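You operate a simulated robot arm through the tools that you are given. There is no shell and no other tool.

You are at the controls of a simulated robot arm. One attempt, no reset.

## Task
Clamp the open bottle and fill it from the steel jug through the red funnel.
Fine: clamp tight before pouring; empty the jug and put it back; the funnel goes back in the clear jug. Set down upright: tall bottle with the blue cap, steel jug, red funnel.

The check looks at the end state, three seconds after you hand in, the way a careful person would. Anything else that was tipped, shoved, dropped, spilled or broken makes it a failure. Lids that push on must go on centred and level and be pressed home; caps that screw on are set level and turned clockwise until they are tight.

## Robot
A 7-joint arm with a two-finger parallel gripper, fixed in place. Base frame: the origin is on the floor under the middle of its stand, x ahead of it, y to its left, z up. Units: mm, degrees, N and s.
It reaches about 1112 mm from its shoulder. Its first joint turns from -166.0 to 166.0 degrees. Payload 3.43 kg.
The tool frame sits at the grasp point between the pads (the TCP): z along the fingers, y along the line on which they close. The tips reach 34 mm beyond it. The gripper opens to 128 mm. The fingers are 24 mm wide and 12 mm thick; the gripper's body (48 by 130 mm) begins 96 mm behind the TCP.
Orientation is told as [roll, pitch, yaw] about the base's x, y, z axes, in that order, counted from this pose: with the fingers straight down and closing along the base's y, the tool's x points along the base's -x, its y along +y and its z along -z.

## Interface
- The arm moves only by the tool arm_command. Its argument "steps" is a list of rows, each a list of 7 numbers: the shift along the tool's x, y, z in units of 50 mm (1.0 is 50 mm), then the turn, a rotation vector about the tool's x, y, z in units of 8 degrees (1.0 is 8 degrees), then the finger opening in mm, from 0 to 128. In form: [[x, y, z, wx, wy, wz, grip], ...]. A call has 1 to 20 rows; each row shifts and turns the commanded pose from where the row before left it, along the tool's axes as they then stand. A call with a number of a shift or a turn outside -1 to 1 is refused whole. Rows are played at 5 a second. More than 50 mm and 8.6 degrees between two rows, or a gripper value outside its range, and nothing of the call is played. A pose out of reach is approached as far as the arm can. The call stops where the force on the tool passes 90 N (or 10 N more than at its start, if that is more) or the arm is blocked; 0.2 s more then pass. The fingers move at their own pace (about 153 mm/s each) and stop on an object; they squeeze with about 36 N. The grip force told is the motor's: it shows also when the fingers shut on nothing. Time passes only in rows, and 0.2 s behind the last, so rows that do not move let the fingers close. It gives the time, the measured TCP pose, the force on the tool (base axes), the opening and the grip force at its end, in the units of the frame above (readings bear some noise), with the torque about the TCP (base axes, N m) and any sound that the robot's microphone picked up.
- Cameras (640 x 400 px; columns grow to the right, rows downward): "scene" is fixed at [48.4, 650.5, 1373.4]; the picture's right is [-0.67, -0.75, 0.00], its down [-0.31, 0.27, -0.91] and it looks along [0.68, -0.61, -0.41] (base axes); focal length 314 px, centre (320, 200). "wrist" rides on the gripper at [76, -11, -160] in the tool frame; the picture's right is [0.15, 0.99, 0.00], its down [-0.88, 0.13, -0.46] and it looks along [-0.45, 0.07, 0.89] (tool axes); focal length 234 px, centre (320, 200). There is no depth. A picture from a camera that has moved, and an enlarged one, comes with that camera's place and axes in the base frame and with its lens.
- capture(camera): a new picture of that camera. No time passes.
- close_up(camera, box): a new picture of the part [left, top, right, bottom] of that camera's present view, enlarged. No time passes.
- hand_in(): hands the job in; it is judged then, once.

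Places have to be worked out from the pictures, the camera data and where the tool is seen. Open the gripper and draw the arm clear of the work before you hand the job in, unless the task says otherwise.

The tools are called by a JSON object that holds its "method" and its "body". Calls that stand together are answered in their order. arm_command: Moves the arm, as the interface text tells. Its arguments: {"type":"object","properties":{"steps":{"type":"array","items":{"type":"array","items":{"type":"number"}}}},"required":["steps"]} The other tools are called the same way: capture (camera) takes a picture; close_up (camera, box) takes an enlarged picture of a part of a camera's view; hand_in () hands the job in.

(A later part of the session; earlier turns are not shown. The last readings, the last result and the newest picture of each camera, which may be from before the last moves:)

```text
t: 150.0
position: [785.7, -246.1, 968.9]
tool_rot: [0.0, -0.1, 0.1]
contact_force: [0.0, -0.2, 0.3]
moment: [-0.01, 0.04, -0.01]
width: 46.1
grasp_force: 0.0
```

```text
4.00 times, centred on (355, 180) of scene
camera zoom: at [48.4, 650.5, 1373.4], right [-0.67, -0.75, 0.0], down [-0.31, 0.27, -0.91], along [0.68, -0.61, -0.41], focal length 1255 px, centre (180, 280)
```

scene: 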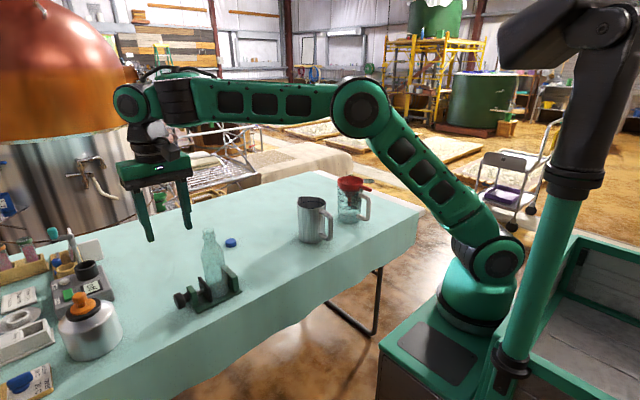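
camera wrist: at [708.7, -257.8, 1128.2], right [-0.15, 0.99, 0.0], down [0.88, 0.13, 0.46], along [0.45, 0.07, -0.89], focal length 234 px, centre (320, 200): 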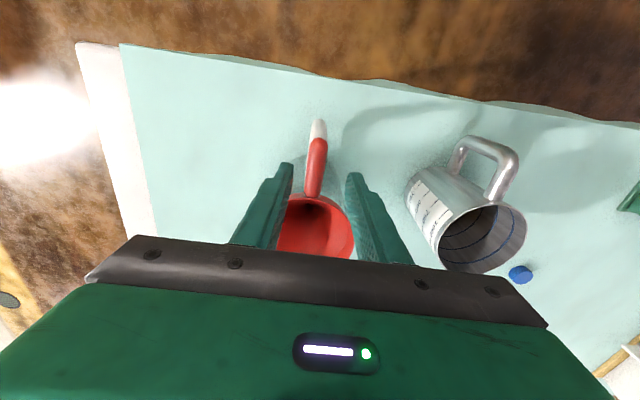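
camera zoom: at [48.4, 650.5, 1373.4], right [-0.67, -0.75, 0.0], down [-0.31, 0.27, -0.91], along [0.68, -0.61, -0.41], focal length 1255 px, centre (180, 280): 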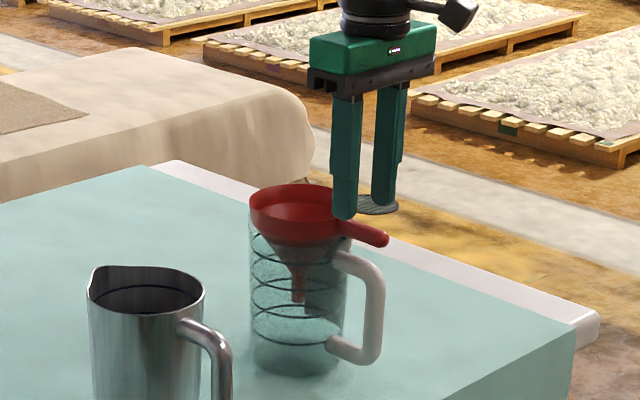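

The red handle's centreline is at y≈-249.6, about 17 mm thick, so I shift 3.5 mm to -y and lower until the tips are just under the handle but above the jug's own handle (TCP z≈926).

{"method": "arm_command", "body": {"steps": [[0, -0.07, 0.3, 0, 0, 0, 46], [0, 0, 0.3, 0, 0, 0, 46], [0, 0, 0.25, 0, 0, 0, 46], [0, 0, 0, 0, 0, 0, 46], [0, 0, 0, 0, 0, 0, 46]]}}

{"method": "close_up", "body": {"camera": "wrist", "box": [240, 110, 400, 250]}}

{"method": "close_up", "body": {"camera": "scene", "box": [320, 160, 390, 220]}}

```text
t: 151.2
position: [784.7, -250.3, 924.4]
tool_rot: [0.0, -0.1, -0.1]
contact_force: [-0.2, -0.6, -0.2]
moment: [-0.01, 0.0, -0.01]
width: 45.9
grasp_force: 0.1
```

```text
2.86 times, centred on (320, 180) of wrist
camera zoom: at [708.3, -262.3, 1085.8], right [-0.15, 0.99, 0.0], down [0.88, 0.13, 0.46], along [0.45, 0.07, -0.89], focal length 669 px, centre (320, 257)
```

zoom: 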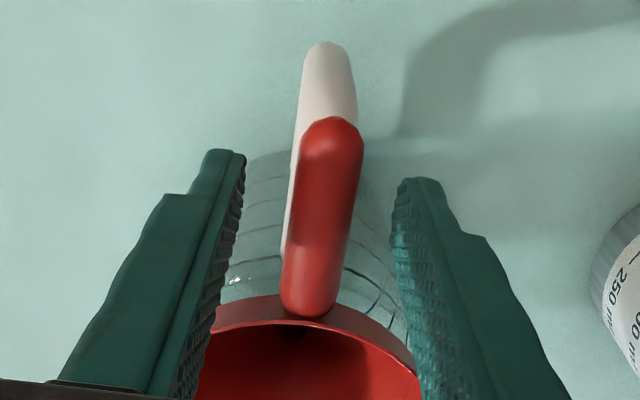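

```text
6.67 times, centred on (355, 190) of scene
camera zoom: at [48.4, 650.5, 1373.4], right [-0.67, -0.75, 0.0], down [-0.31, 0.27, -0.91], along [0.68, -0.61, -0.41], focal length 2092 px, centre (87, 267)
```

zoom: 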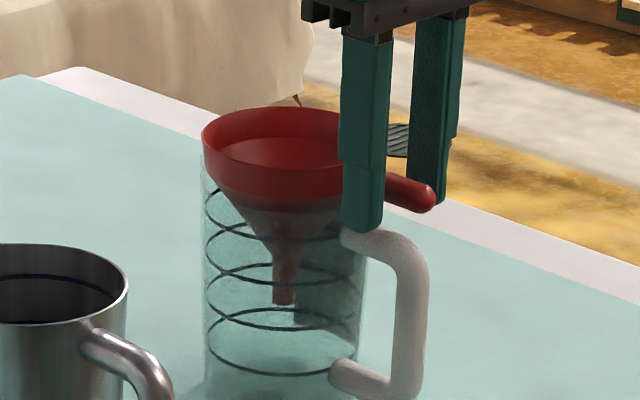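

The handle lies centred between the fingers and the tips end just above the jug's own handle. I raise 2 mm for margin and close.

{"method": "arm_command", "body": {"steps": [[0, 0, -0.04, 0, 0, 0, 46], [0, 0, 0, 0, 0, 0, 30], [0, 0, 0, 0, 0, 0, 16], [0, 0, 0, 0, 0, 0, 8], [0, 0, 0, 0, 0, 0, 8], [0, 0, 0, 0, 0, 0, 8]]}}

{"method": "close_up", "body": {"camera": "scene", "box": [320, 160, 390, 220]}}

```text
t: 152.6
position: [783.2, -251.0, 927.0]
tool_rot: [0.0, 0.0, 0.1]
contact_force: [0.3, 0.6, 0.3]
moment: [0.01, -0.11, 0.03]
width: 16.4
grasp_force: 36.4
```

```text
6.67 times, centred on (355, 190) of scene
camera zoom: at [48.4, 650.5, 1373.4], right [-0.67, -0.75, 0.0], down [-0.31, 0.27, -0.91], along [0.68, -0.61, -0.41], focal length 2092 px, centre (87, 267)
```

zoom: 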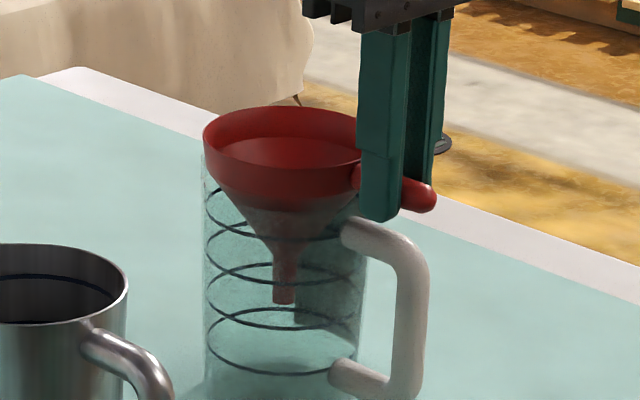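

The handle is gripped (16.4 mm). I lift straight up, slowly at first, to take the funnel clear of the jug.

{"method": "arm_command", "body": {"steps": [[0, 0, -0.2, 0, 0, 0, 8], [0, 0, -0.3, 0, 0, 0, 8], [0, 0, -0.4, 0, 0, 0, 8], [0, 0, -0.5, 0, 0, 0, 8], [0, 0, -0.5, 0, 0, 0, 8], [0, 0, -0.5, 0, 0, 0, 8], [0, 0, -0.5, 0, 0, 0, 8], [0, 0, -0.4, 0, 0, 0, 8], [0, 0, -0.3, 0, 0, 0, 8], [0, 0, 0, 0, 0, 0, 8], [0, 0, 0, 0, 0, 0, 8]]}}

{"method": "close_up", "body": {"camera": "scene", "box": [290, 90, 410, 230]}}

{"method": "capture", "body": {"camera": "wrist"}}

```text
t: 155.0
position: [784.5, -250.3, 1108.5]
tool_rot: [0.1, -0.2, 0.1]
contact_force: [-0.1, -1.1, -0.1]
moment: [-0.02, 0.03, 0.01]
width: 16.5
grasp_force: 36.9
```

```text
2.86 times, centred on (350, 160) of scene
camera zoom: at [48.4, 650.5, 1373.4], right [-0.67, -0.75, 0.0], down [-0.31, 0.27, -0.91], along [0.68, -0.61, -0.41], focal length 896 px, centre (234, 314)
```

zoom: 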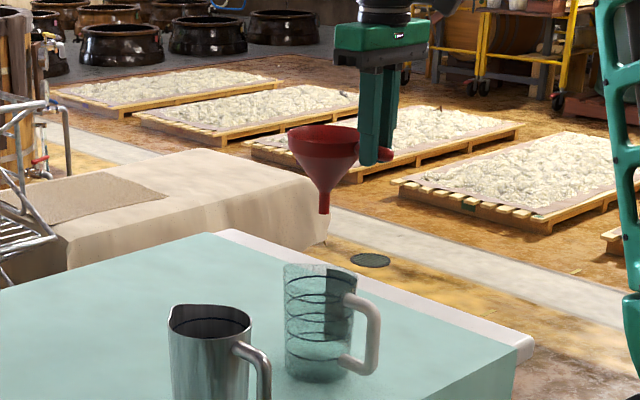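

```text
taken
camera wrist: at [708.0, -263.2, 1268.1], right [-0.15, 0.99, 0.0], down [0.88, 0.13, 0.46], along [0.45, 0.07, -0.89], focal length 234 px, centre (320, 200)
```

wrist: 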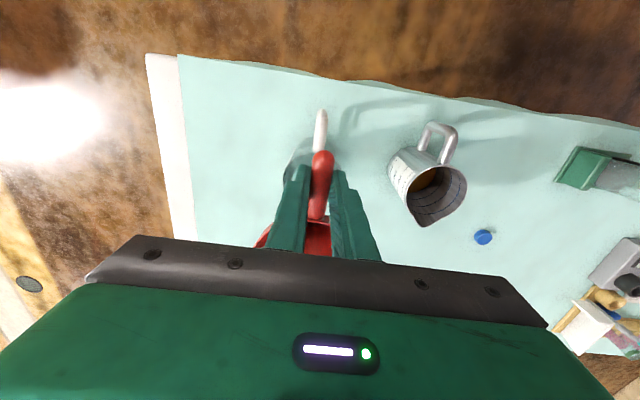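

The funnel hangs from its handle, clear of the jug. I enlarge to check it hangs level and to locate the stem tip relative to the tool.

{"method": "close_up", "body": {"camera": "scene", "box": [330, 125, 380, 170]}}

{"method": "close_up", "body": {"camera": "wrist", "box": [240, 130, 400, 260]}}

```text
8.89 times, centred on (355, 148) of scene
camera zoom: at [48.4, 650.5, 1373.4], right [-0.67, -0.75, 0.0], down [-0.31, 0.27, -0.91], along [0.68, -0.61, -0.41], focal length 2789 px, centre (9, 667)
```

zoom: 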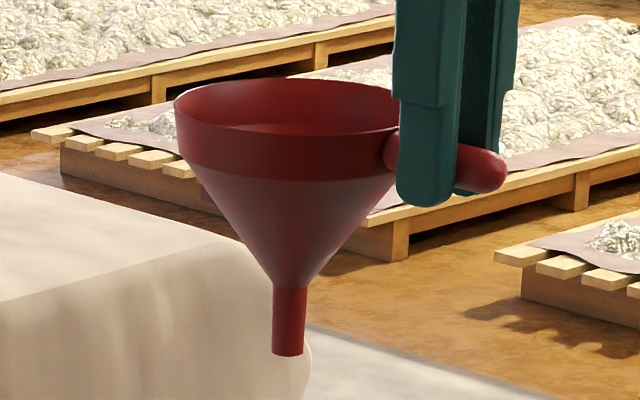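

```text
3.08 times, centred on (320, 195) of wrist
camera zoom: at [708.0, -263.2, 1268.1], right [-0.15, 0.99, 0.0], down [0.88, 0.13, 0.46], along [0.45, 0.07, -0.89], focal length 720 px, centre (320, 215)
```

zoom: 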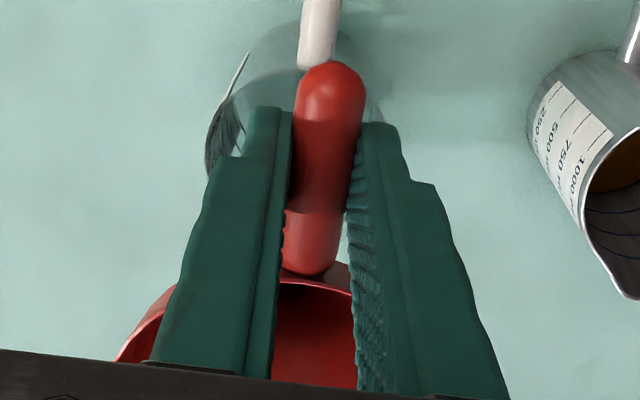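

The funnel hangs level; its stem is about 15.7 mm thick, with tip ≈122 mm below the TCP and ≈80–88 mm ahead of it in +x. I carry it high over to the bottle, stopping short with the stem tip above the lip.

{"method": "arm_command", "body": {"steps": [[0.05, 0.2, -0.15, 0, 0, 0, 8], [0.1, 0.5, -0.18, 0, 0, 0, 8], [0.1, 0.8, 0, 0, 0, 0, 8], [0.1, 0.85, 0, 0, 0, 0, 8], [0.1, 0.85, 0, 0, 0, 0, 8], [0.1, 0.85, 0, 0, 0, 0, 8], [0.1, 0.85, 0, 0, 0, 0, 8], [0.1, 0.85, 0, 0, 0, 0, 8], [0.1, 0.85, 0, 0, 0, 0, 8], [0.1, 0.85, 0, 0, 0, 0, 8], [0.1, 0.85, 0, 0, 0, 0, 8], [0.1, 0.85, 0, 0, 0, 0, 8], [0.1, 0.85, 0, 0, 0, 0, 8], [0.1, 0.85, 0, 0, 0, 0, 8], [0.1, 0.85, 0, 0, 0, 0, 8], [0, 0.6, 0, 0, 0, 0, 8], [0, 0.4, 0, 0, 0, 0, 8], [0, 0.2, 0, 0, 0, 0, 8], [0, 0, 0, 0, 0, 0, 8]]}}

{"method": "capture", "body": {"camera": "scene"}}

{"method": "close_up", "body": {"camera": "scene", "box": [160, 140, 290, 300]}}

{"method": "capture", "body": {"camera": "wrist"}}

```text
t: 159.0
position: [713.0, 391.5, 1124.7]
tool_rot: [0.0, 0.0, -0.1]
contact_force: [0.5, 0.6, -0.1]
moment: [-0.02, 0.03, 0.01]
width: 16.5
grasp_force: 35.4
```

```text
taken
```

scene: 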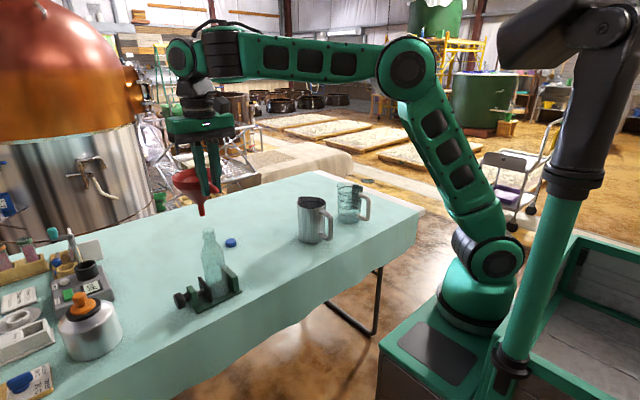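

```text
2.50 times, centred on (225, 220) of scene
camera zoom: at [48.4, 650.5, 1373.4], right [-0.67, -0.75, 0.0], down [-0.31, 0.27, -0.91], along [0.68, -0.61, -0.41], focal length 784 px, centre (558, 150)
```

zoom: 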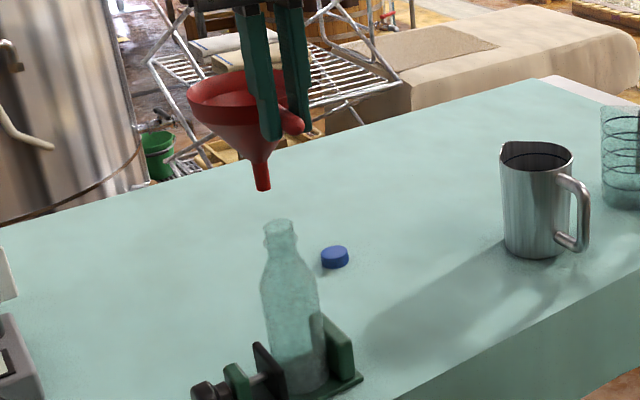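

```text
taken
camera wrist: at [635.9, 380.3, 1283.8], right [-0.15, 0.99, 0.0], down [0.88, 0.13, 0.46], along [0.45, 0.07, -0.89], focal length 234 px, centre (320, 200)
```

wrist: 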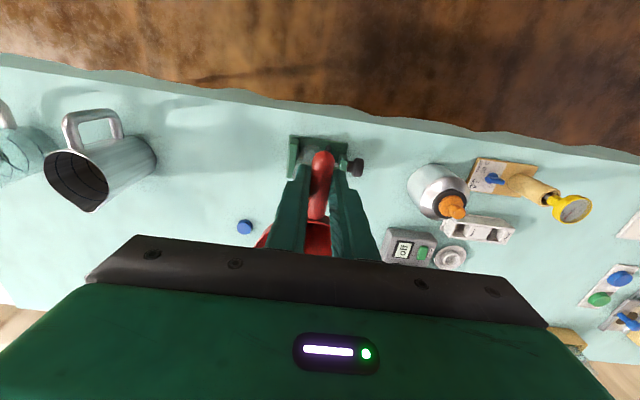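

The stem tip is above and slightly left of the mouth in the scene view; working out the offsets I shift -11 mm in y and -4 mm in x, and lower by 20 mm for a finer look.

{"method": "arm_command", "body": {"steps": [[0.04, -0.11, 0.1, 0, 0, 0, 8], [0.04, -0.11, 0.15, 0, 0, 0, 8], [0, 0, 0.15, 0, 0, 0, 8], [0, 0, 0, 0, 0, 0, 8], [0, 0, 0, 0, 0, 0, 8]]}}

{"method": "close_up", "body": {"camera": "scene", "box": [185, 200, 235, 245]}}

{"method": "close_up", "body": {"camera": "wrist", "box": [240, 120, 400, 260]}}

```text
t: 160.2
position: [709.1, 380.2, 1103.5]
tool_rot: [-0.1, -0.1, 0.0]
contact_force: [-0.7, -0.4, 0.1]
moment: [0.03, 0.03, 0.0]
width: 16.6
grasp_force: 36.0
```

```text
8.89 times, centred on (210, 222) of scene
camera zoom: at [48.4, 650.5, 1373.4], right [-0.67, -0.75, 0.0], down [-0.31, 0.27, -0.91], along [0.68, -0.61, -0.41], focal length 2789 px, centre (1298, 0)
```

zoom: 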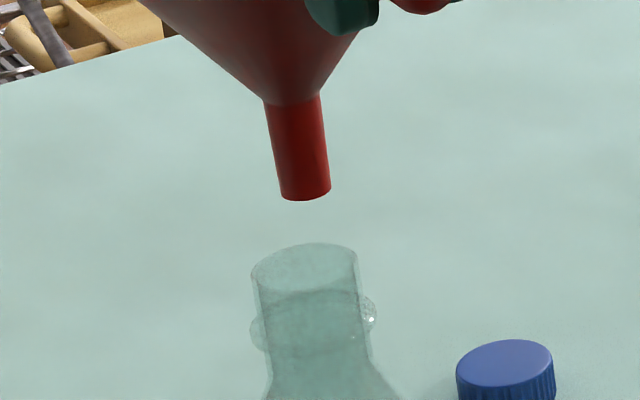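

```text
2.86 times, centred on (320, 190) of wrist
camera zoom: at [631.8, 369.1, 1263.9], right [-0.15, 0.99, 0.0], down [0.88, 0.13, 0.46], along [0.45, 0.07, -0.89], focal length 669 px, centre (320, 229)
```

zoom: 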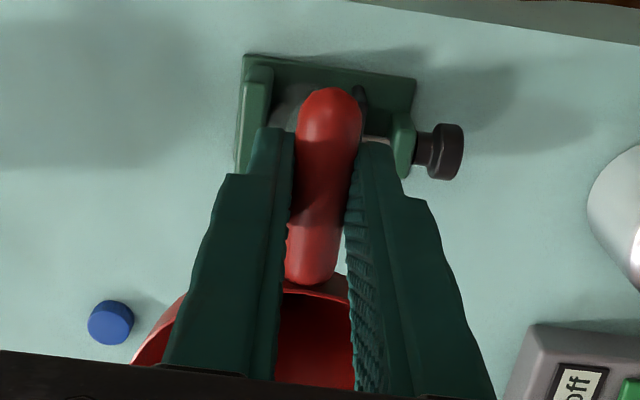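

Tracing the handle line in the wrist view and the stem/lip offset in the scene view together, the funnel centre needs about +6.5 mm in x and -2 mm in y. I shift and lower to just above the lip for another look.

{"method": "arm_command", "body": {"steps": [[-0.065, -0.02, 0.1, 0, 0, 0, 8], [-0.065, -0.02, 0.15, 0, 0, 0, 8], [0, 0, 0.1, 0, 0, 0, 8], [0, 0, 0, 0, 0, 0, 8], [0, 0, 0, 0, 0, 0, 8]]}}

{"method": "close_up", "body": {"camera": "scene", "box": [185, 200, 235, 245]}}

{"method": "close_up", "body": {"camera": "scene", "box": [198, 218, 224, 240]}}

```text
t: 161.4
position: [714.8, 379.8, 1085.9]
tool_rot: [0.0, 0.0, 0.0]
contact_force: [0.0, 0.1, -1.2]
moment: [0.01, 0.06, -0.01]
width: 16.7
grasp_force: 36.1
```

```text
8.89 times, centred on (210, 222) of scene
camera zoom: at [48.4, 650.5, 1373.4], right [-0.67, -0.75, 0.0], down [-0.31, 0.27, -0.91], along [0.68, -0.61, -0.41], focal length 2789 px, centre (1298, 0)
```

zoom: 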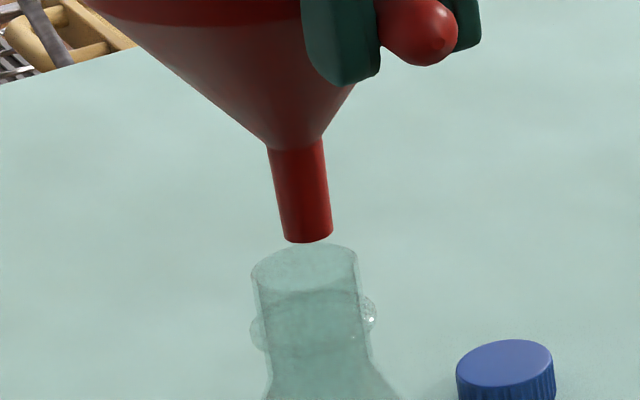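

```text
16.00 times, centred on (211, 229) of scene
camera zoom: at [48.4, 650.5, 1373.4], right [-0.67, -0.75, 0.0], down [-0.31, 0.27, -0.91], along [0.68, -0.61, -0.41], focal length 5020 px, centre (2064, -264)
```

zoom: 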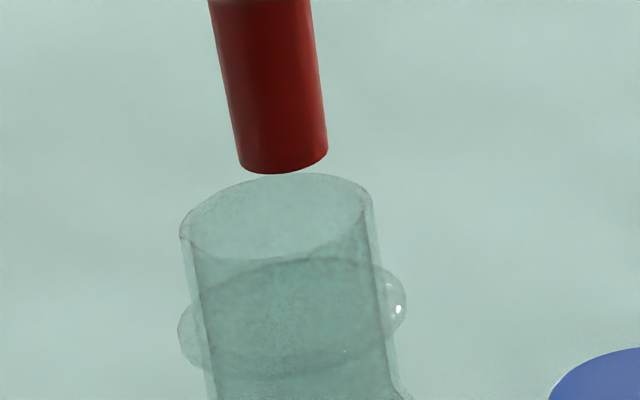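

The stem tip now sits just above the lip, about 2.4 mm to the right in the picture, which with the handle's y position means +3.5 mm more in x. I shift and lower slowly by 12 mm, watching the force.

{"method": "arm_command", "body": {"steps": [[-0.07, 0, 0, 0, 0, 0, 8], [0, 0, 0, 0, 0, 0, 8], [0, 0, 0.06, 0, 0, 0, 8], [0, 0, 0.06, 0, 0, 0, 8], [0, 0, 0.06, 0, 0, 0, 8], [0, 0, 0.06, 0, 0, 0, 8], [0, 0, 0, 0, 0, 0, 8]]}}

{"method": "close_up", "body": {"camera": "scene", "box": [185, 200, 235, 245]}}

{"method": "close_up", "body": {"camera": "scene", "box": [198, 218, 224, 240]}}

```text
t: 163.0
position: [717.7, 381.0, 1075.4]
tool_rot: [0.1, -0.1, 0.1]
contact_force: [-1.7, 0.8, 13.9]
moment: [0.02, -1.01, 0.05]
width: 16.6
grasp_force: 36.4
```

```text
8.89 times, centred on (210, 222) of scene
camera zoom: at [48.4, 650.5, 1373.4], right [-0.67, -0.75, 0.0], down [-0.31, 0.27, -0.91], along [0.68, -0.61, -0.41], focal length 2789 px, centre (1298, 0)
```

zoom: 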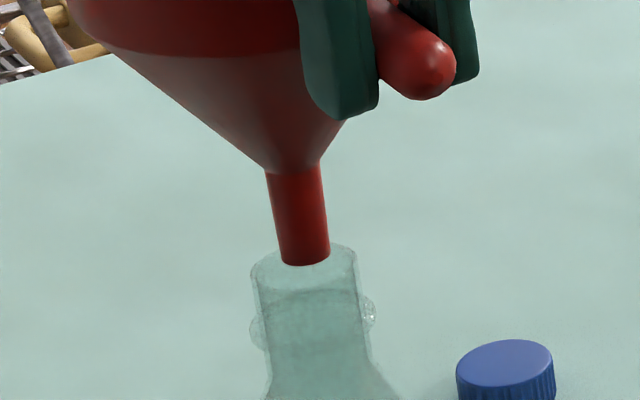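

```text
16.00 times, centred on (211, 229) of scene
camera zoom: at [48.4, 650.5, 1373.4], right [-0.67, -0.75, 0.0], down [-0.31, 0.27, -0.91], along [0.68, -0.61, -0.41], focal length 5020 px, centre (2064, -264)
```

zoom: 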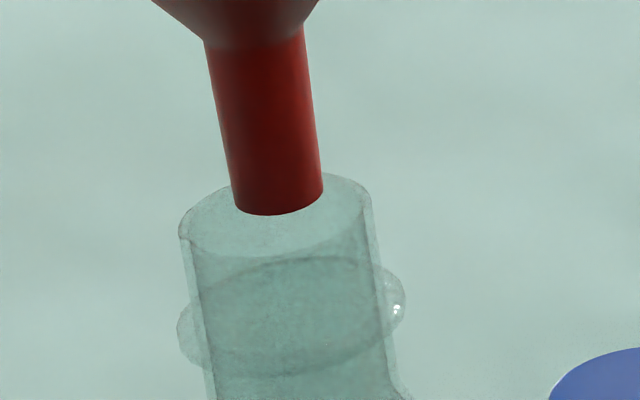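

The stem tip touches the far side of the lip (14 N; both picture and moment place the contact toward +x/-y). I lift 6 mm, shift -4.5 mm in x and +4 mm in y, and lower again.

{"method": "arm_command", "body": {"steps": [[0, 0, -0.12, 0, 0, 0, 8], [0.045, 0.04, 0, 0, 0, 0, 8], [0.045, 0.04, 0, 0, 0, 0, 8], [0, 0, 0, 0, 0, 0, 8], [0, 0, 0.05, 0, 0, 0, 8], [0, 0, 0.05, 0, 0, 0, 8], [0, 0, 0.05, 0, 0, 0, 8], [0, 0, 0.05, 0, 0, 0, 8], [0, 0, 0, 0, 0, 0, 8]]}}

{"method": "close_up", "body": {"camera": "scene", "box": [185, 200, 235, 245]}}

{"method": "close_up", "body": {"camera": "scene", "box": [198, 218, 224, 240]}}

```text
t: 165.0
position: [716.2, 384.3, 1071.6]
tool_rot: [-0.1, -0.1, 0.0]
contact_force: [0.1, 0.7, -0.7]
moment: [0.02, 0.04, 0.0]
width: 16.3
grasp_force: 36.1
```

```text
8.89 times, centred on (210, 222) of scene
camera zoom: at [48.4, 650.5, 1373.4], right [-0.67, -0.75, 0.0], down [-0.31, 0.27, -0.91], along [0.68, -0.61, -0.41], focal length 2789 px, centre (1298, 0)
```

zoom: 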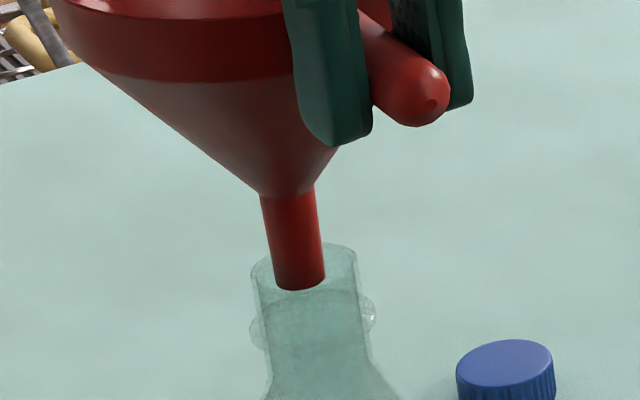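

```text
16.00 times, centred on (211, 229) of scene
camera zoom: at [48.4, 650.5, 1373.4], right [-0.67, -0.75, 0.0], down [-0.31, 0.27, -0.91], along [0.68, -0.61, -0.41], focal length 5020 px, centre (2064, -264)
```

zoom: 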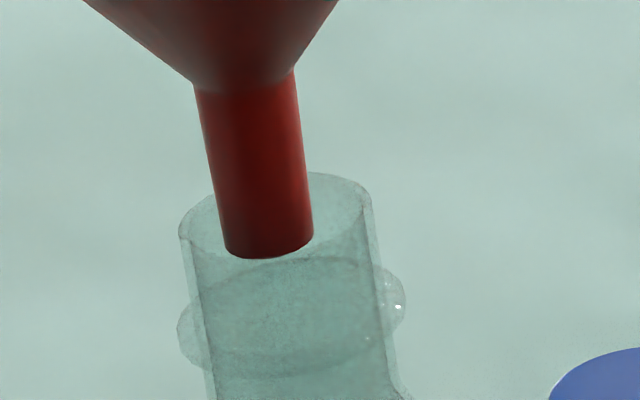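

No contact now: the stem tip is about 5 mm inside the mouth. I shift 2 mm toward the picture's right to centre it and continue lowering in small steps.

{"method": "arm_command", "body": {"steps": [[0.026, -0.03, 0, 0, 0, 0, 8], [0, 0, 0.08, 0, 0, 0, 8], [0, 0, 0.08, 0, 0, 0, 8], [0, 0, 0.08, 0, 0, 0, 8], [0, 0, 0, 0, 0, 0, 8]]}}

{"method": "close_up", "body": {"camera": "scene", "box": [185, 200, 235, 245]}}

{"method": "close_up", "body": {"camera": "scene", "box": [198, 218, 224, 240]}}

```text
t: 166.2
position: [711.7, 382.8, 1058.9]
tool_rot: [0.0, 0.0, 0.0]
contact_force: [-0.1, 0.4, -0.3]
moment: [-0.01, 0.03, 0.02]
width: 16.2
grasp_force: 35.6
```

```text
8.89 times, centred on (210, 222) of scene
camera zoom: at [48.4, 650.5, 1373.4], right [-0.67, -0.75, 0.0], down [-0.31, 0.27, -0.91], along [0.68, -0.61, -0.41], focal length 2789 px, centre (1298, 0)
```

zoom: 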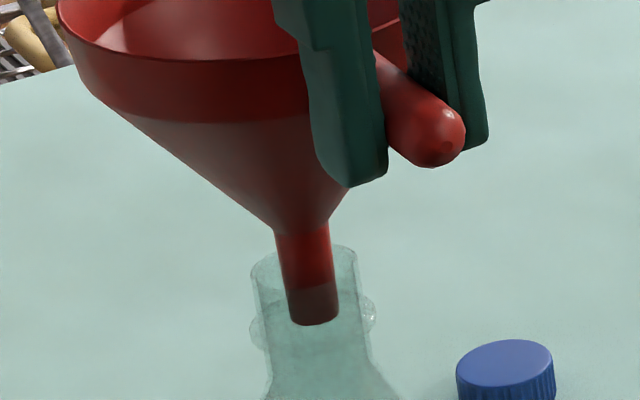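

```text
16.00 times, centred on (211, 229) of scene
camera zoom: at [48.4, 650.5, 1373.4], right [-0.67, -0.75, 0.0], down [-0.31, 0.27, -0.91], along [0.68, -0.61, -0.41], focal length 5020 px, centre (2064, -264)
```

zoom: 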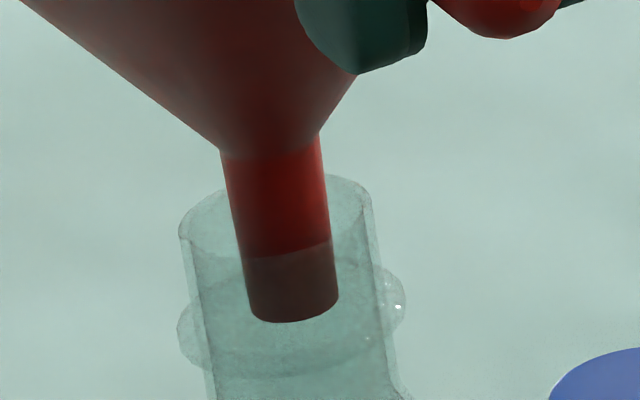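

The stem is clearly inside the neck now. I lower on toward the seat of the cone on the lip, checking forces.

{"method": "arm_command", "body": {"steps": [[0, 0, 0.08, 0, 0, 0, 8], [0, 0, 0.08, 0, 0, 0, 8], [0, 0, 0.06, 0, 0, 0, 8], [0, 0, 0, 0, 0, 0, 8]]}}

{"method": "arm_command", "body": {"steps": [[0, 0, 0.04, 0, 0, 0, 8], [0, 0, 0.04, 0, 0, 0, 8], [0, 0, 0, 0, 0, 0, 8]]}}

{"method": "close_up", "body": {"camera": "scene", "box": [185, 200, 235, 245]}}

```text
t: 167.2
position: [712.2, 382.9, 1047.3]
tool_rot: [0.0, -0.1, -0.1]
contact_force: [0.3, -0.1, 0.2]
moment: [-0.03, 0.06, -0.02]
width: 16.4
grasp_force: 35.8
```

```text
t: 168.0
position: [713.2, 383.6, 1043.2]
tool_rot: [0.0, 0.0, 0.0]
contact_force: [0.6, 0.3, -0.6]
moment: [0.02, 0.05, -0.02]
width: 16.4
grasp_force: 36.1
```

```text
8.89 times, centred on (210, 222) of scene
camera zoom: at [48.4, 650.5, 1373.4], right [-0.67, -0.75, 0.0], down [-0.31, 0.27, -0.91], along [0.68, -0.61, -0.41], focal length 2789 px, centre (1298, 0)
```

zoom: 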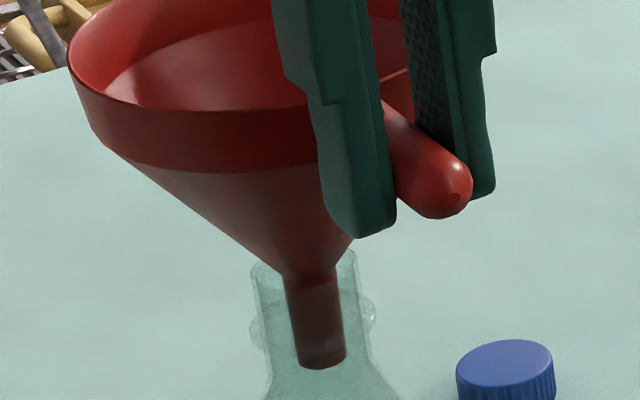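

Still free and centred. I go down in 1–1.5 mm steps to find the seat.

{"method": "arm_command", "body": {"steps": [[0, 0, 0.03, 0, 0, 0, 8], [0, 0, 0.03, 0, 0, 0, 8], [0, 0, 0, 0, 0, 0, 8]]}}

{"method": "arm_command", "body": {"steps": [[0, 0, 0.03, 0, 0, 0, 8], [0, 0, 0, 0, 0, 0, 8]]}}

{"method": "arm_command", "body": {"steps": [[0, 0, 0.03, 0, 0, 0, 8], [0, 0, 0, 0, 0, 0, 8]]}}

```text
t: 168.8
position: [712.3, 382.6, 1041.2]
tool_rot: [0.0, -0.1, 0.1]
contact_force: [-0.9, 1.9, 1.9]
moment: [0.08, -0.11, 0.13]
width: 16.6
grasp_force: 35.3
```

```text
t: 169.4
position: [713.6, 381.7, 1040.2]
tool_rot: [0.1, 0.0, 0.0]
contact_force: [-0.5, 2.2, 8.5]
moment: [0.1, -0.59, 0.16]
width: 16.5
grasp_force: 35.9
```

```text
t: 170.0
position: [711.8, 382.1, 1038.3]
tool_rot: [0.1, -0.1, 0.0]
contact_force: [-2.2, 1.9, 15.4]
moment: [0.11, -0.95, 0.23]
width: 16.5
grasp_force: 36.2
```

The cone has met the lip on the near (-x) side. I lift 3 mm, shift +2 mm in x and lower again to seat it more evenly.

{"method": "arm_command", "body": {"steps": [[0, 0, -0.06, 0, 0, 0, 8], [-0.04, 0.01, 0, 0, 0, 0, 8], [0, 0, 0, 0, 0, 0, 8], [0, 0, 0.03, 0, 0, 0, 8], [0, 0, 0.02, 0, 0, 0, 8], [0, 0, 0, 0, 0, 0, 8]]}}

{"method": "close_up", "body": {"camera": "scene", "box": [180, 190, 240, 245]}}

```text
t: 171.4
position: [714.3, 383.6, 1038.0]
tool_rot: [0.0, 0.0, 0.0]
contact_force: [-1.1, 0.7, 3.3]
moment: [0.02, -0.22, 0.06]
width: 16.7
grasp_force: 36.1
```

```text
7.27 times, centred on (210, 218) of scene
camera zoom: at [48.4, 650.5, 1373.4], right [-0.67, -0.75, 0.0], down [-0.31, 0.27, -0.91], along [0.68, -0.61, -0.41], focal length 2282 px, centre (1120, 73)
```

zoom: 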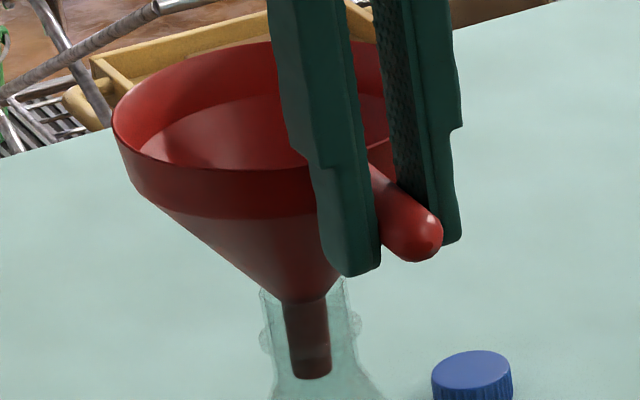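

It is now nearly seated with 3 N. I lower one more millimetre and open the fingers gently to let the funnel settle.

{"method": "arm_command", "body": {"steps": [[0, 0, 0.02, 0, 0, 0, 8], [0, 0, 0, 0, 0, 0, 8], [0, 0, 0, 0, 0, 0, 18], [0, 0, 0, 0, 0, 0, 20], [0, 0, 0, 0, 0, 0, 24], [0, 0, 0, 0, 0, 0, 34], [0, 0, 0, 0, 0, 0, 46], [0, 0, 0, 0, 0, 0, 46]]}}

{"method": "close_up", "body": {"camera": "scene", "box": [180, 190, 240, 245]}}

{"method": "close_up", "body": {"camera": "wrist", "box": [230, 100, 410, 260]}}

```text
t: 173.2
position: [715.0, 383.5, 1037.4]
tool_rot: [0.0, -0.2, -0.1]
contact_force: [-0.5, -0.8, -0.3]
moment: [0.02, -0.01, -0.01]
width: 46.1
grasp_force: 0.0
```

```text
7.27 times, centred on (210, 218) of scene
camera zoom: at [48.4, 650.5, 1373.4], right [-0.67, -0.75, 0.0], down [-0.31, 0.27, -0.91], along [0.68, -0.61, -0.41], focal length 2282 px, centre (1120, 73)
```

zoom: 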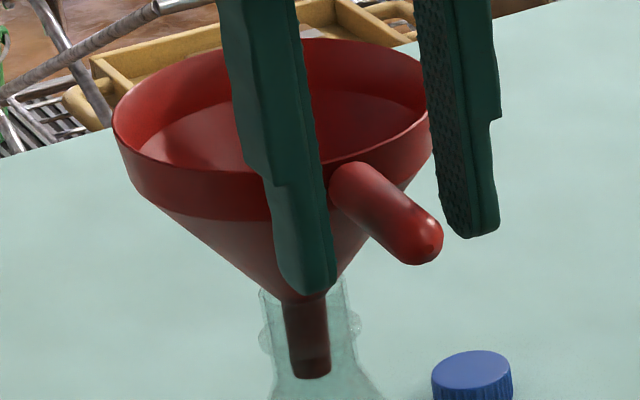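

```text
2.50 times, centred on (320, 180) of wrist
camera zoom: at [638.5, 371.4, 1197.4], right [-0.15, 0.99, 0.0], down [0.88, 0.13, 0.46], along [0.45, 0.07, -0.89], focal length 585 px, centre (320, 250)
```

zoom: 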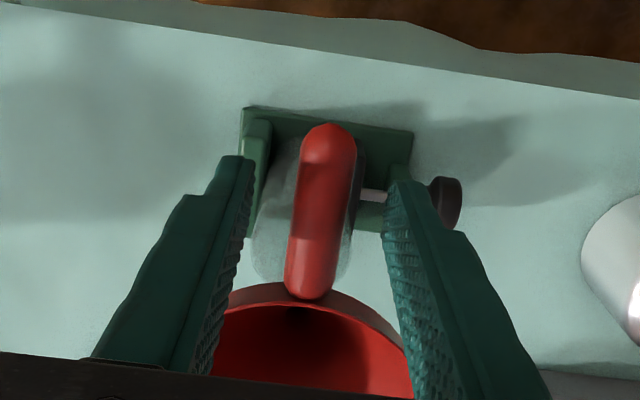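

The funnel rests in the bottle on its own. I raise the gripper straight up clear of it and look at the whole arrangement.

{"method": "arm_command", "body": {"steps": [[0, 0, -0.3, 0, 0, 0, 46], [0, 0, -0.6, 0, 0, 0, 46], [0, 0, -0.8, 0, 0, 0, 50], [0, 0, -0.8, 0, 0, 0, 60], [0, 0, -0.5, 0, 0, 0, 60], [0, 0, 0, 0, 0, 0, 60], [0, 0, 0, 0, 0, 0, 60]]}}

{"method": "close_up", "body": {"camera": "scene", "box": [150, 160, 280, 320]}}

{"method": "close_up", "body": {"camera": "wrist", "box": [230, 100, 410, 240]}}

```text
t: 174.8
position: [714.4, 382.8, 1187.2]
tool_rot: [-0.1, 0.0, -0.1]
contact_force: [0.7, 0.3, -0.5]
moment: [0.01, -0.01, 0.01]
width: 59.9
grasp_force: 0.0
```

```text
2.50 times, centred on (215, 240) of scene
camera zoom: at [48.4, 650.5, 1373.4], right [-0.67, -0.75, 0.0], down [-0.31, 0.27, -0.91], along [0.68, -0.61, -0.41], focal length 784 px, centre (582, 100)
```

zoom: 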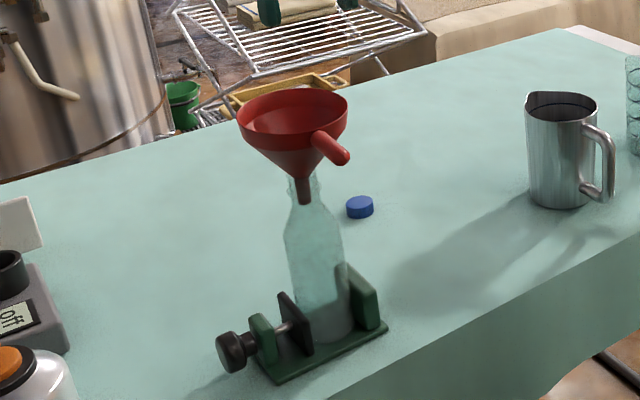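

```text
2.86 times, centred on (320, 170) of wrist
camera zoom: at [638.6, 371.4, 1347.9], right [-0.15, 0.99, 0.0], down [0.88, 0.13, 0.46], along [0.45, 0.07, -0.89], focal length 669 px, centre (320, 286)
```

zoom: 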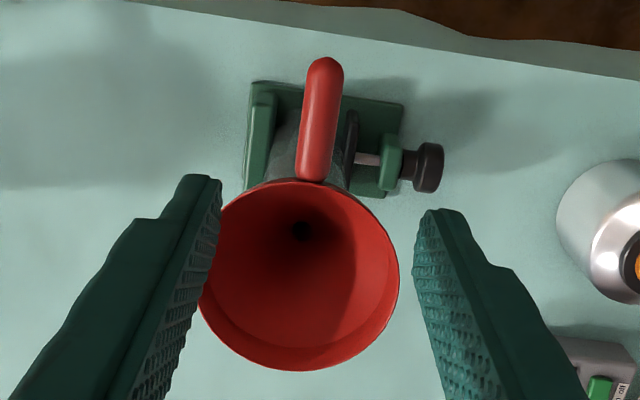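

The funnel sits level, its rim centre at about (799,384) and rim z≈1027; the bottle and clamp are undisturbed. Next I fly to the steel jug to survey its handle and spout.

{"method": "arm_command", "body": {"steps": [[0, -0.4, 0, 0, 0, 0, 60], [0, -0.8, 0, 0, 0, 0, 60], [0, -0.8, 0, 0, 0, 0, 60], [0, -0.8, 0, 0, 0, 0, 60], [0, -0.85, 0.1, 0, 0, 0, 60], [-0.1, -0.85, 0.3, 0, 0, 0, 60], [-0.2, -0.85, 0.3, 0, 0, 0, 60], [-0.2, -0.85, 0.3, 0, 0, 0, 60], [-0.2, -0.85, 0.2, 0, 0, 0, 60], [0, -0.7, 0, 0, 0, 0, 60], [0, -0.3, 0, 0, 0, 0, 60], [0, 0, 0, 0, 0, 0, 60], [0, 0, 0, 0, 0, 0, 60]]}}

{"method": "capture", "body": {"camera": "wrist"}}

{"method": "close_up", "body": {"camera": "wrist", "box": [230, 80, 430, 240]}}

{"method": "close_up", "body": {"camera": "scene", "box": [280, 180, 350, 260]}}

```text
t: 177.6
position: [750.2, -19.2, 1126.6]
tool_rot: [0.0, -0.1, -0.1]
contact_force: [0.2, -0.2, -0.4]
moment: [0.01, 0.01, 0.01]
width: 59.9
grasp_force: 0.0
```

```text
taken
camera wrist: at [673.0, -31.7, 1287.7], right [-0.15, 0.99, 0.0], down [0.88, 0.13, 0.46], along [0.45, 0.07, -0.89], focal length 234 px, centre (320, 200)
```

wrist: 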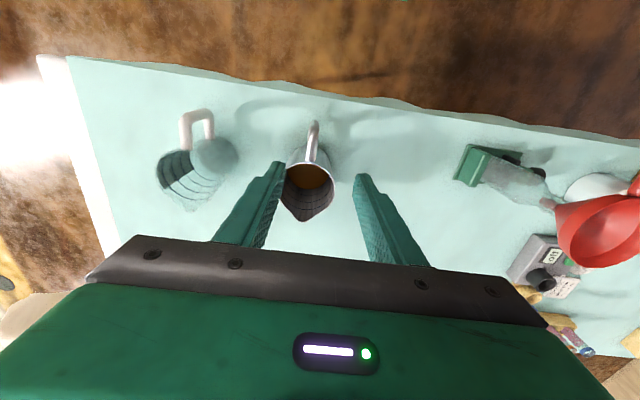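

```text
2.50 times, centred on (330, 160) of wrist
camera zoom: at [673.0, -31.7, 1287.7], right [-0.15, 0.99, 0.0], down [0.88, 0.13, 0.46], along [0.45, 0.07, -0.89], focal length 585 px, centre (295, 300)
```

zoom: 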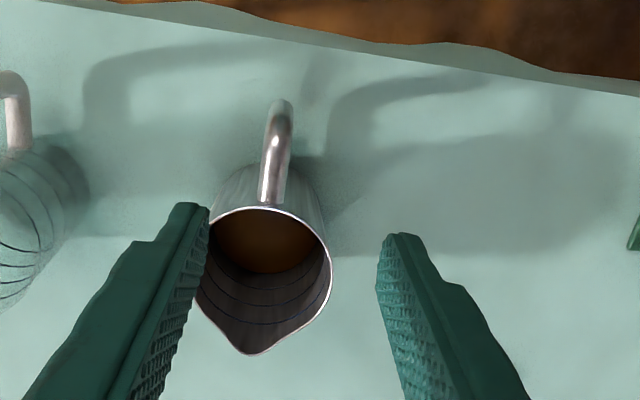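

```text
5.00 times, centred on (315, 220) of scene
camera zoom: at [48.4, 650.5, 1373.4], right [-0.67, -0.75, 0.0], down [-0.31, 0.27, -0.91], along [0.68, -0.61, -0.41], focal length 1569 px, centre (345, 100)
```

zoom: 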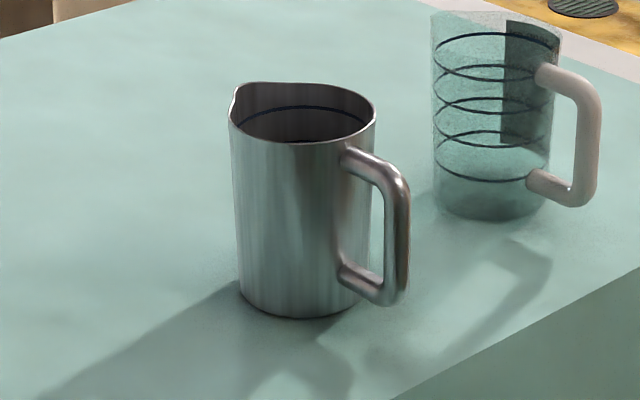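

The jug stands at about (854,-28), rim z≈890, handle pointing to -x (outer bar at x≈750) and spout to +x, with brown liquid low inside. I plan to grip its body at mid-height with horizontal fingers pointing +x (handle between the fingers) and the camera on top, so I first turn the tool 180° in yaw in free space.

{"method": "arm_command", "body": {"steps": [[0.5, 0, 0, 0, 0, -1, 90], [0.5, -0.07, 0, 0, 0, -1, 110], [0.45, -0.14, 0, 0, 0, -1, 128], [0.3, -0.14, 0, 0, 0, -1, 128], [0, 0, 0, 0, 0, -1, 128], [0, 0, 0, 0, 0, -1, 128], [0, 0, 0, 0, 0, -1, 128], [0, 0, 0, 0, 0, -1, 128], [0, 0, 0, 0, 0, -1, 128], [0, 0, 0, 0, 0, -1, 128], [0, 0, 0, 0, 0, -1, 128], [0, 0, 0, 0, 0, -1, 128], [0, 0, 0, 0, 0, -1, 128], [0, 0, 0, 0, 0, -1, 128], [0, 0, 0, 0, 0, -1, 128], [0, 0, 0, 0, 0, -1, 128], [0, 0, 0, 0, 0, 0, 128]]}}

{"method": "arm_command", "body": {"steps": [[0, 0, 0, 0, 0, -1, 128], [0, 0, 0, 0, 0, -1, 128], [0, 0, 0, 0, 0, -1, 128], [0, 0, 0, 0, 0, -1, 128], [0, 0, 0, 0, 0, -1, 128], [0, 0, 0, 0, 0, -1, 128], [0, 0, 0, 0, 0, -0.5, 128], [0, 0, 0, 0, 0, 0, 128]]}}

{"method": "capture", "body": {"camera": "scene"}}

```text
t: 181.2
position: [669.9, -51.0, 1126.3]
tool_rot: [0.0, 0.1, 128.0]
contact_force: [1.1, -0.1, -0.3]
moment: [-0.05, 0.04, 0.05]
width: 128.1
grasp_force: 0.0
```

```text
t: 183.0
position: [671.2, -53.3, 1127.8]
tool_rot: [0.0, 0.2, 178.1]
contact_force: [0.1, -0.3, 0.1]
moment: [-0.03, 0.0, -0.03]
width: 128.0
grasp_force: 0.1
```

```text
taken
```

scene: 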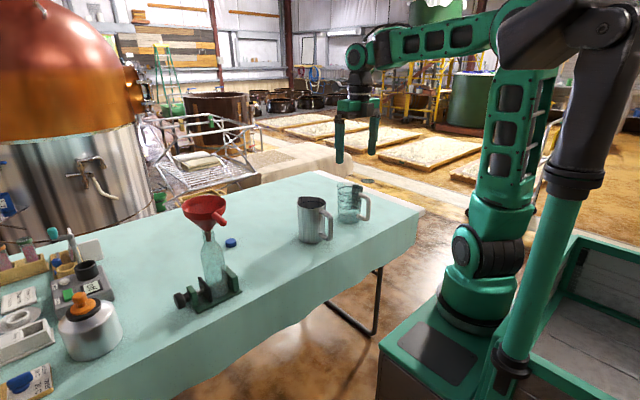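

Yaw 178° is reached. Now I pitch the tool so that the fingers point along +x, staying high.

{"method": "arm_command", "body": {"steps": [[0, 0, 0, 0, 1, 0, 128], [0, 0, 0, 0, 1, 0, 128], [0, 0, 0, 0, 1, 0, 128], [0, 0, 0, 0, 1, 0, 128], [0, 0, 0, 0, 1, 0, 128], [0, 0, 0, 0, 1, 0, 128], [0, 0, 0, 0, 1, 0, 128], [0, 0, 0, 0, 1, 0, 128], [0, 0, 0, 0, 1, 0, 128], [0, 0, 0, 0, 1, 0, 128], [0, 0, 0, 0, 1, 0, 128], [0, 0, 0, 0, 0.25, 0, 128], [0, 0, 0, 0, 0, 0, 128], [0, 0, 0, 0, 0, 0, 128]]}}

{"method": "capture", "body": {"camera": "scene"}}

{"method": "capture", "body": {"camera": "wrist"}}

```text
t: 186.0
position: [670.6, -51.3, 1126.1]
tool_rot: [0.1, 42.1, 180.0]
contact_force: [0.3, -0.2, -0.2]
moment: [-0.01, -0.02, 0.04]
width: 128.0
grasp_force: 0.1
out of reach, approached as far as the arm can: row 6, 7, 8, 9, 10, 11
```

```text
taken
```

scene: 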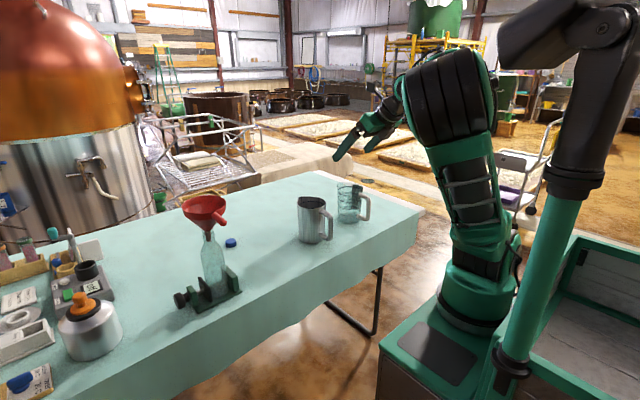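

```text
taken
camera wrist: at [619.1, -40.4, 1296.6], right [0.11, -0.99, 0.1], down [-0.96, -0.13, -0.25], along [0.26, -0.07, -0.96], focal length 234 px, centre (320, 200)
```

wrist: 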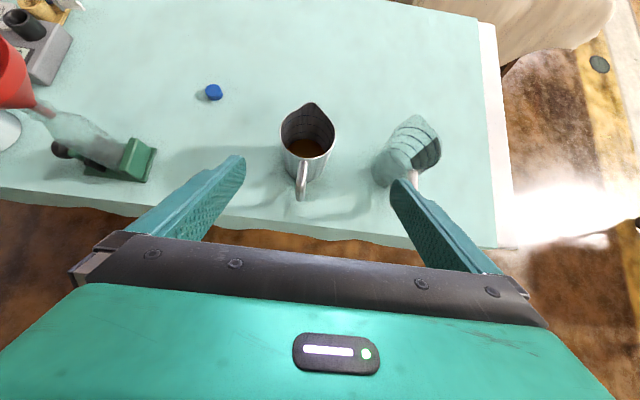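

Pointing the fingers fully forward is out of the arm's limits here (stops at 42° from vertical). A 45° inclined grip from the side will do instead: closing along the spout–handle axis with one finger through the handle loop, then pouring by turning about a horizontal axis. Before touching the jug, I test this pouring motion empty-handed above the funnel, first moving there.

{"method": "arm_command", "body": {"steps": [[0.1, -0.4, 0.05, 0, 0, 0, 128], [0.2, -0.75, 0.14, 0, 0, 0, 128], [0.2, -0.75, 0.14, 0, 0, 0, 128], [0.2, -0.75, 0.14, 0, 0, 0, 128], [0.2, -0.75, 0.14, 0, 0, 0, 128], [0.2, -0.75, 0.14, 0, 0, 0, 128], [0.2, -0.75, 0.14, 0, 0, 0, 128], [0.2, -0.75, 0.14, 0, 0, 0, 128], [0.2, -0.75, 0.14, 0, 0, 0, 128], [0.2, -0.65, 0.14, 0, 0, 0, 128], [0.05, -0.3, 0.14, 0, 0, 0, 128], [0, 0, 0, 0, 0, 0, 128], [0, 0, 0, 0, 0.37, 0, 128], [0, 0, 0, 0, 0, 0, 128]]}}

```text
t: 186.7
position: [676.7, -116.8, 1139.9]
tool_rot: [1.7, 43.2, 163.9]
contact_force: [0.8, 0.0, -0.7]
moment: [-0.03, 0.04, -0.06]
width: 128.0
grasp_force: 0.1
stopped in row 3: the arm was blocked; the commanded pose is now the measured one
```

The arm got blocked in that folded posture. I look at its state before unfolding it.

{"method": "capture", "body": {"camera": "scene"}}

```text
taken
```

scene: 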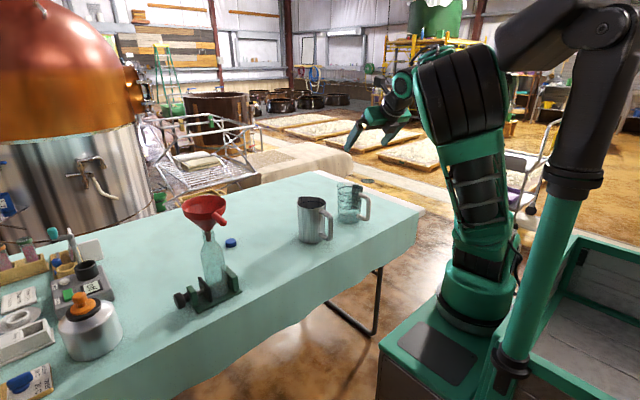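

The elbow has swung out sideways in this posture. I tilt the tool back down to unfold it, then return toward yaw 90.

{"method": "arm_command", "body": {"steps": [[0, 0, 0, 0, -0.6, 0, 128], [0, 0, 0, 0, -1, 0, 128], [0, 0, 0, 0, -1, 0, 128], [0, 0, 0, 0, -1, 0, 128], [0, 0, 0, 0, -1, 0, 128], [0, 0, 0, 0, -0.7, 0, 128], [0, 0, 0, 0, 0, 0, 128], [0, 0, 0, 0, 0, 0, 128]]}}

{"method": "capture", "body": {"camera": "scene"}}

```text
t: 188.2
position: [672.1, -109.4, 1147.0]
tool_rot: [0.8, 1.4, 164.0]
contact_force: [0.6, 0.5, -0.3]
moment: [-0.03, 0.14, -0.01]
width: 128.2
grasp_force: 0.0
stopped in row 7: the arm was blocked; the commanded pose is now the measured one
```

```text
taken
```

scene: 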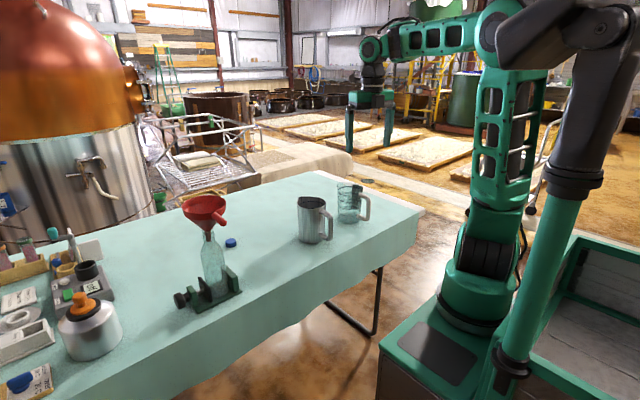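

The arm is upright again near yaw 164°. I rotate back to yaw 90° in place and check that it moves freely.

{"method": "arm_command", "body": {"steps": [[0, 0, 0, 0, 0, 0.5, 128], [0, 0, 0, 0, 0, 1, 128], [0, 0, 0, 0, 0, 1, 128], [0, 0, 0, 0, 0, 1, 128], [0, 0, 0, 0, 0, 1, 128], [0, 0, 0, 0, 0, 1, 128], [0, 0, 0, 0, 0, 1, 128], [0, 0, 0, 0, 0, 1, 128], [0, 0, 0, 0, 0, 1, 128], [0, 0, 0, 0, 0, 0.75, 128], [0, 0, 0, 0, 0, 0, 128], [0, 0, 0, 0, 0, 0, 128]]}}

{"method": "capture", "body": {"camera": "scene"}}

```text
t: 190.8
position: [670.4, -109.4, 1147.2]
tool_rot: [-1.1, 1.0, 89.8]
contact_force: [-0.1, -0.1, -0.3]
moment: [0.0, -0.02, 0.01]
width: 128.2
grasp_force: 0.1
```

```text
taken
```

scene: 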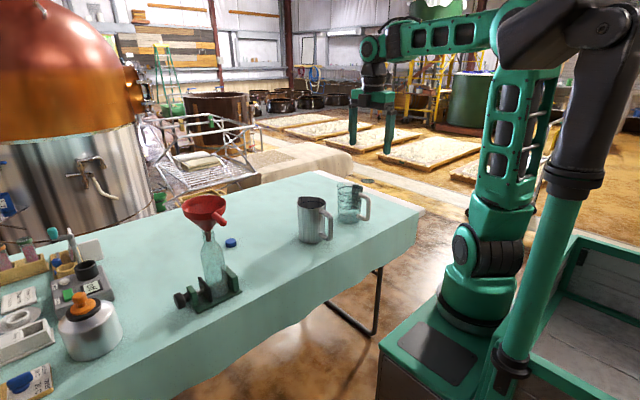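

Free again. The pose with yaw 180° appears to run into the last joint's limit, so I choose the mirrored version (yaw 0 when pouring, -90 when picking). I turn to yaw 0 and move over to the free space beside the funnel to test.

{"method": "arm_command", "body": {"steps": [[0, 0, 0, 0, 0, 1, 128], [0, 0, 0, 0, 0, 1, 128], [0, 0, 0, 0, 0, 1, 128], [0, 0, 0, 0, 0, 1, 128], [0, 0, 0, 0, 0, 1, 128], [0, 0, 0, 0, 0, 1, 128], [0, 0, 0, 0, 0, 1, 128], [0, 0, 0, 0, 0, 1, 128], [0, 0, 0, 0, 0, 1, 128], [0, 0, 0, 0, 0, 1, 128], [0, 0, 0, 0, 0, 1, 128], [0, 0, 0, 0, 0, 0.22, 128], [0, 0, 0, 0, 0, 0, 128]]}}

{"method": "arm_command", "body": {"steps": [[-0.1, 0.4, 0, 0, 0, 0, 128], [-0.2, 0.8, 0, 0, 0, 0, 128], [-0.2, 0.8, -0.1, 0, 0, 0, 128], [-0.2, 0.8, -0.1, 0, 0, 0, 128], [-0.2, 0.8, -0.1, 0, 0, 0, 128], [-0.2, 0.8, 0, 0, 0, 0, 128], [-0.2, 0.8, 0, 0, 0, 0, 128], [-0.2, 0.8, 0, 0, 0, 0, 128], [-0.2, 0.8, 0, 0, 0, 0, 128], [-0.1, 0.8, 0, 0, 0, 0, 128], [0, 0.2, 0, 0, 0, 0, 128], [0, 0, 0, 0, 0, 0, 128], [0, 0, 0, 0, 0, 0, 128]]}}

```text
t: 193.6
position: [669.1, -109.7, 1147.1]
tool_rot: [-1.2, -1.0, 0.0]
contact_force: [0.3, 0.1, 0.3]
moment: [0.03, 0.01, -0.03]
width: 128.1
grasp_force: 0.0
```

```text
t: 196.4
position: [759.0, 281.1, 1155.9]
tool_rot: [-1.1, -1.2, 0.1]
contact_force: [-0.3, 0.8, -0.7]
moment: [-0.04, 0.05, 0.01]
width: 128.4
grasp_force: 0.1
```

Now I lean the tool forward by 45° here (the θ=0 pouring posture).

{"method": "arm_command", "body": {"steps": [[0, 0, 0, -0.137, 0, 0, 128], [0, 0, 0, 0, -1, 0, 128], [0, 0, 0, 0, -1, 0, 128], [0, 0, 0, 0, -1, 0, 128], [0, 0, 0, 0, -1, 0, 128], [0, 0, 0, 0, -1, 0, 128], [0, 0, 0, 0, -0.475, 0, 128], [0, 0, 0, 0, 0, 0, 128], [0, 0, 0, 0, 0, 0, 128]]}}

{"method": "capture", "body": {"camera": "scene"}}

```text
t: 198.4
position: [758.7, 279.9, 1158.1]
tool_rot: [0.0, -44.9, 0.1]
contact_force: [0.5, 0.3, -0.2]
moment: [0.02, -0.03, -0.01]
width: 127.9
grasp_force: 0.1
```

```text
taken
```

scene: 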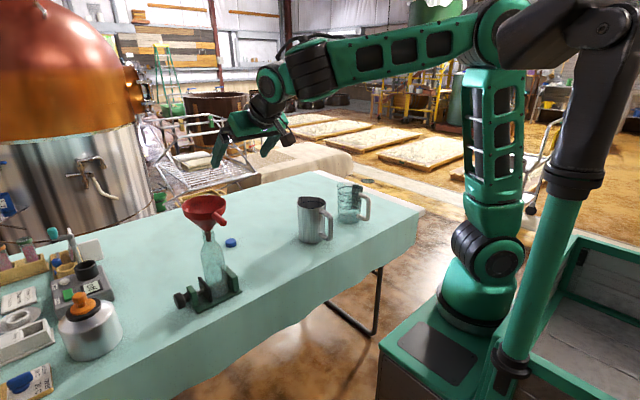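

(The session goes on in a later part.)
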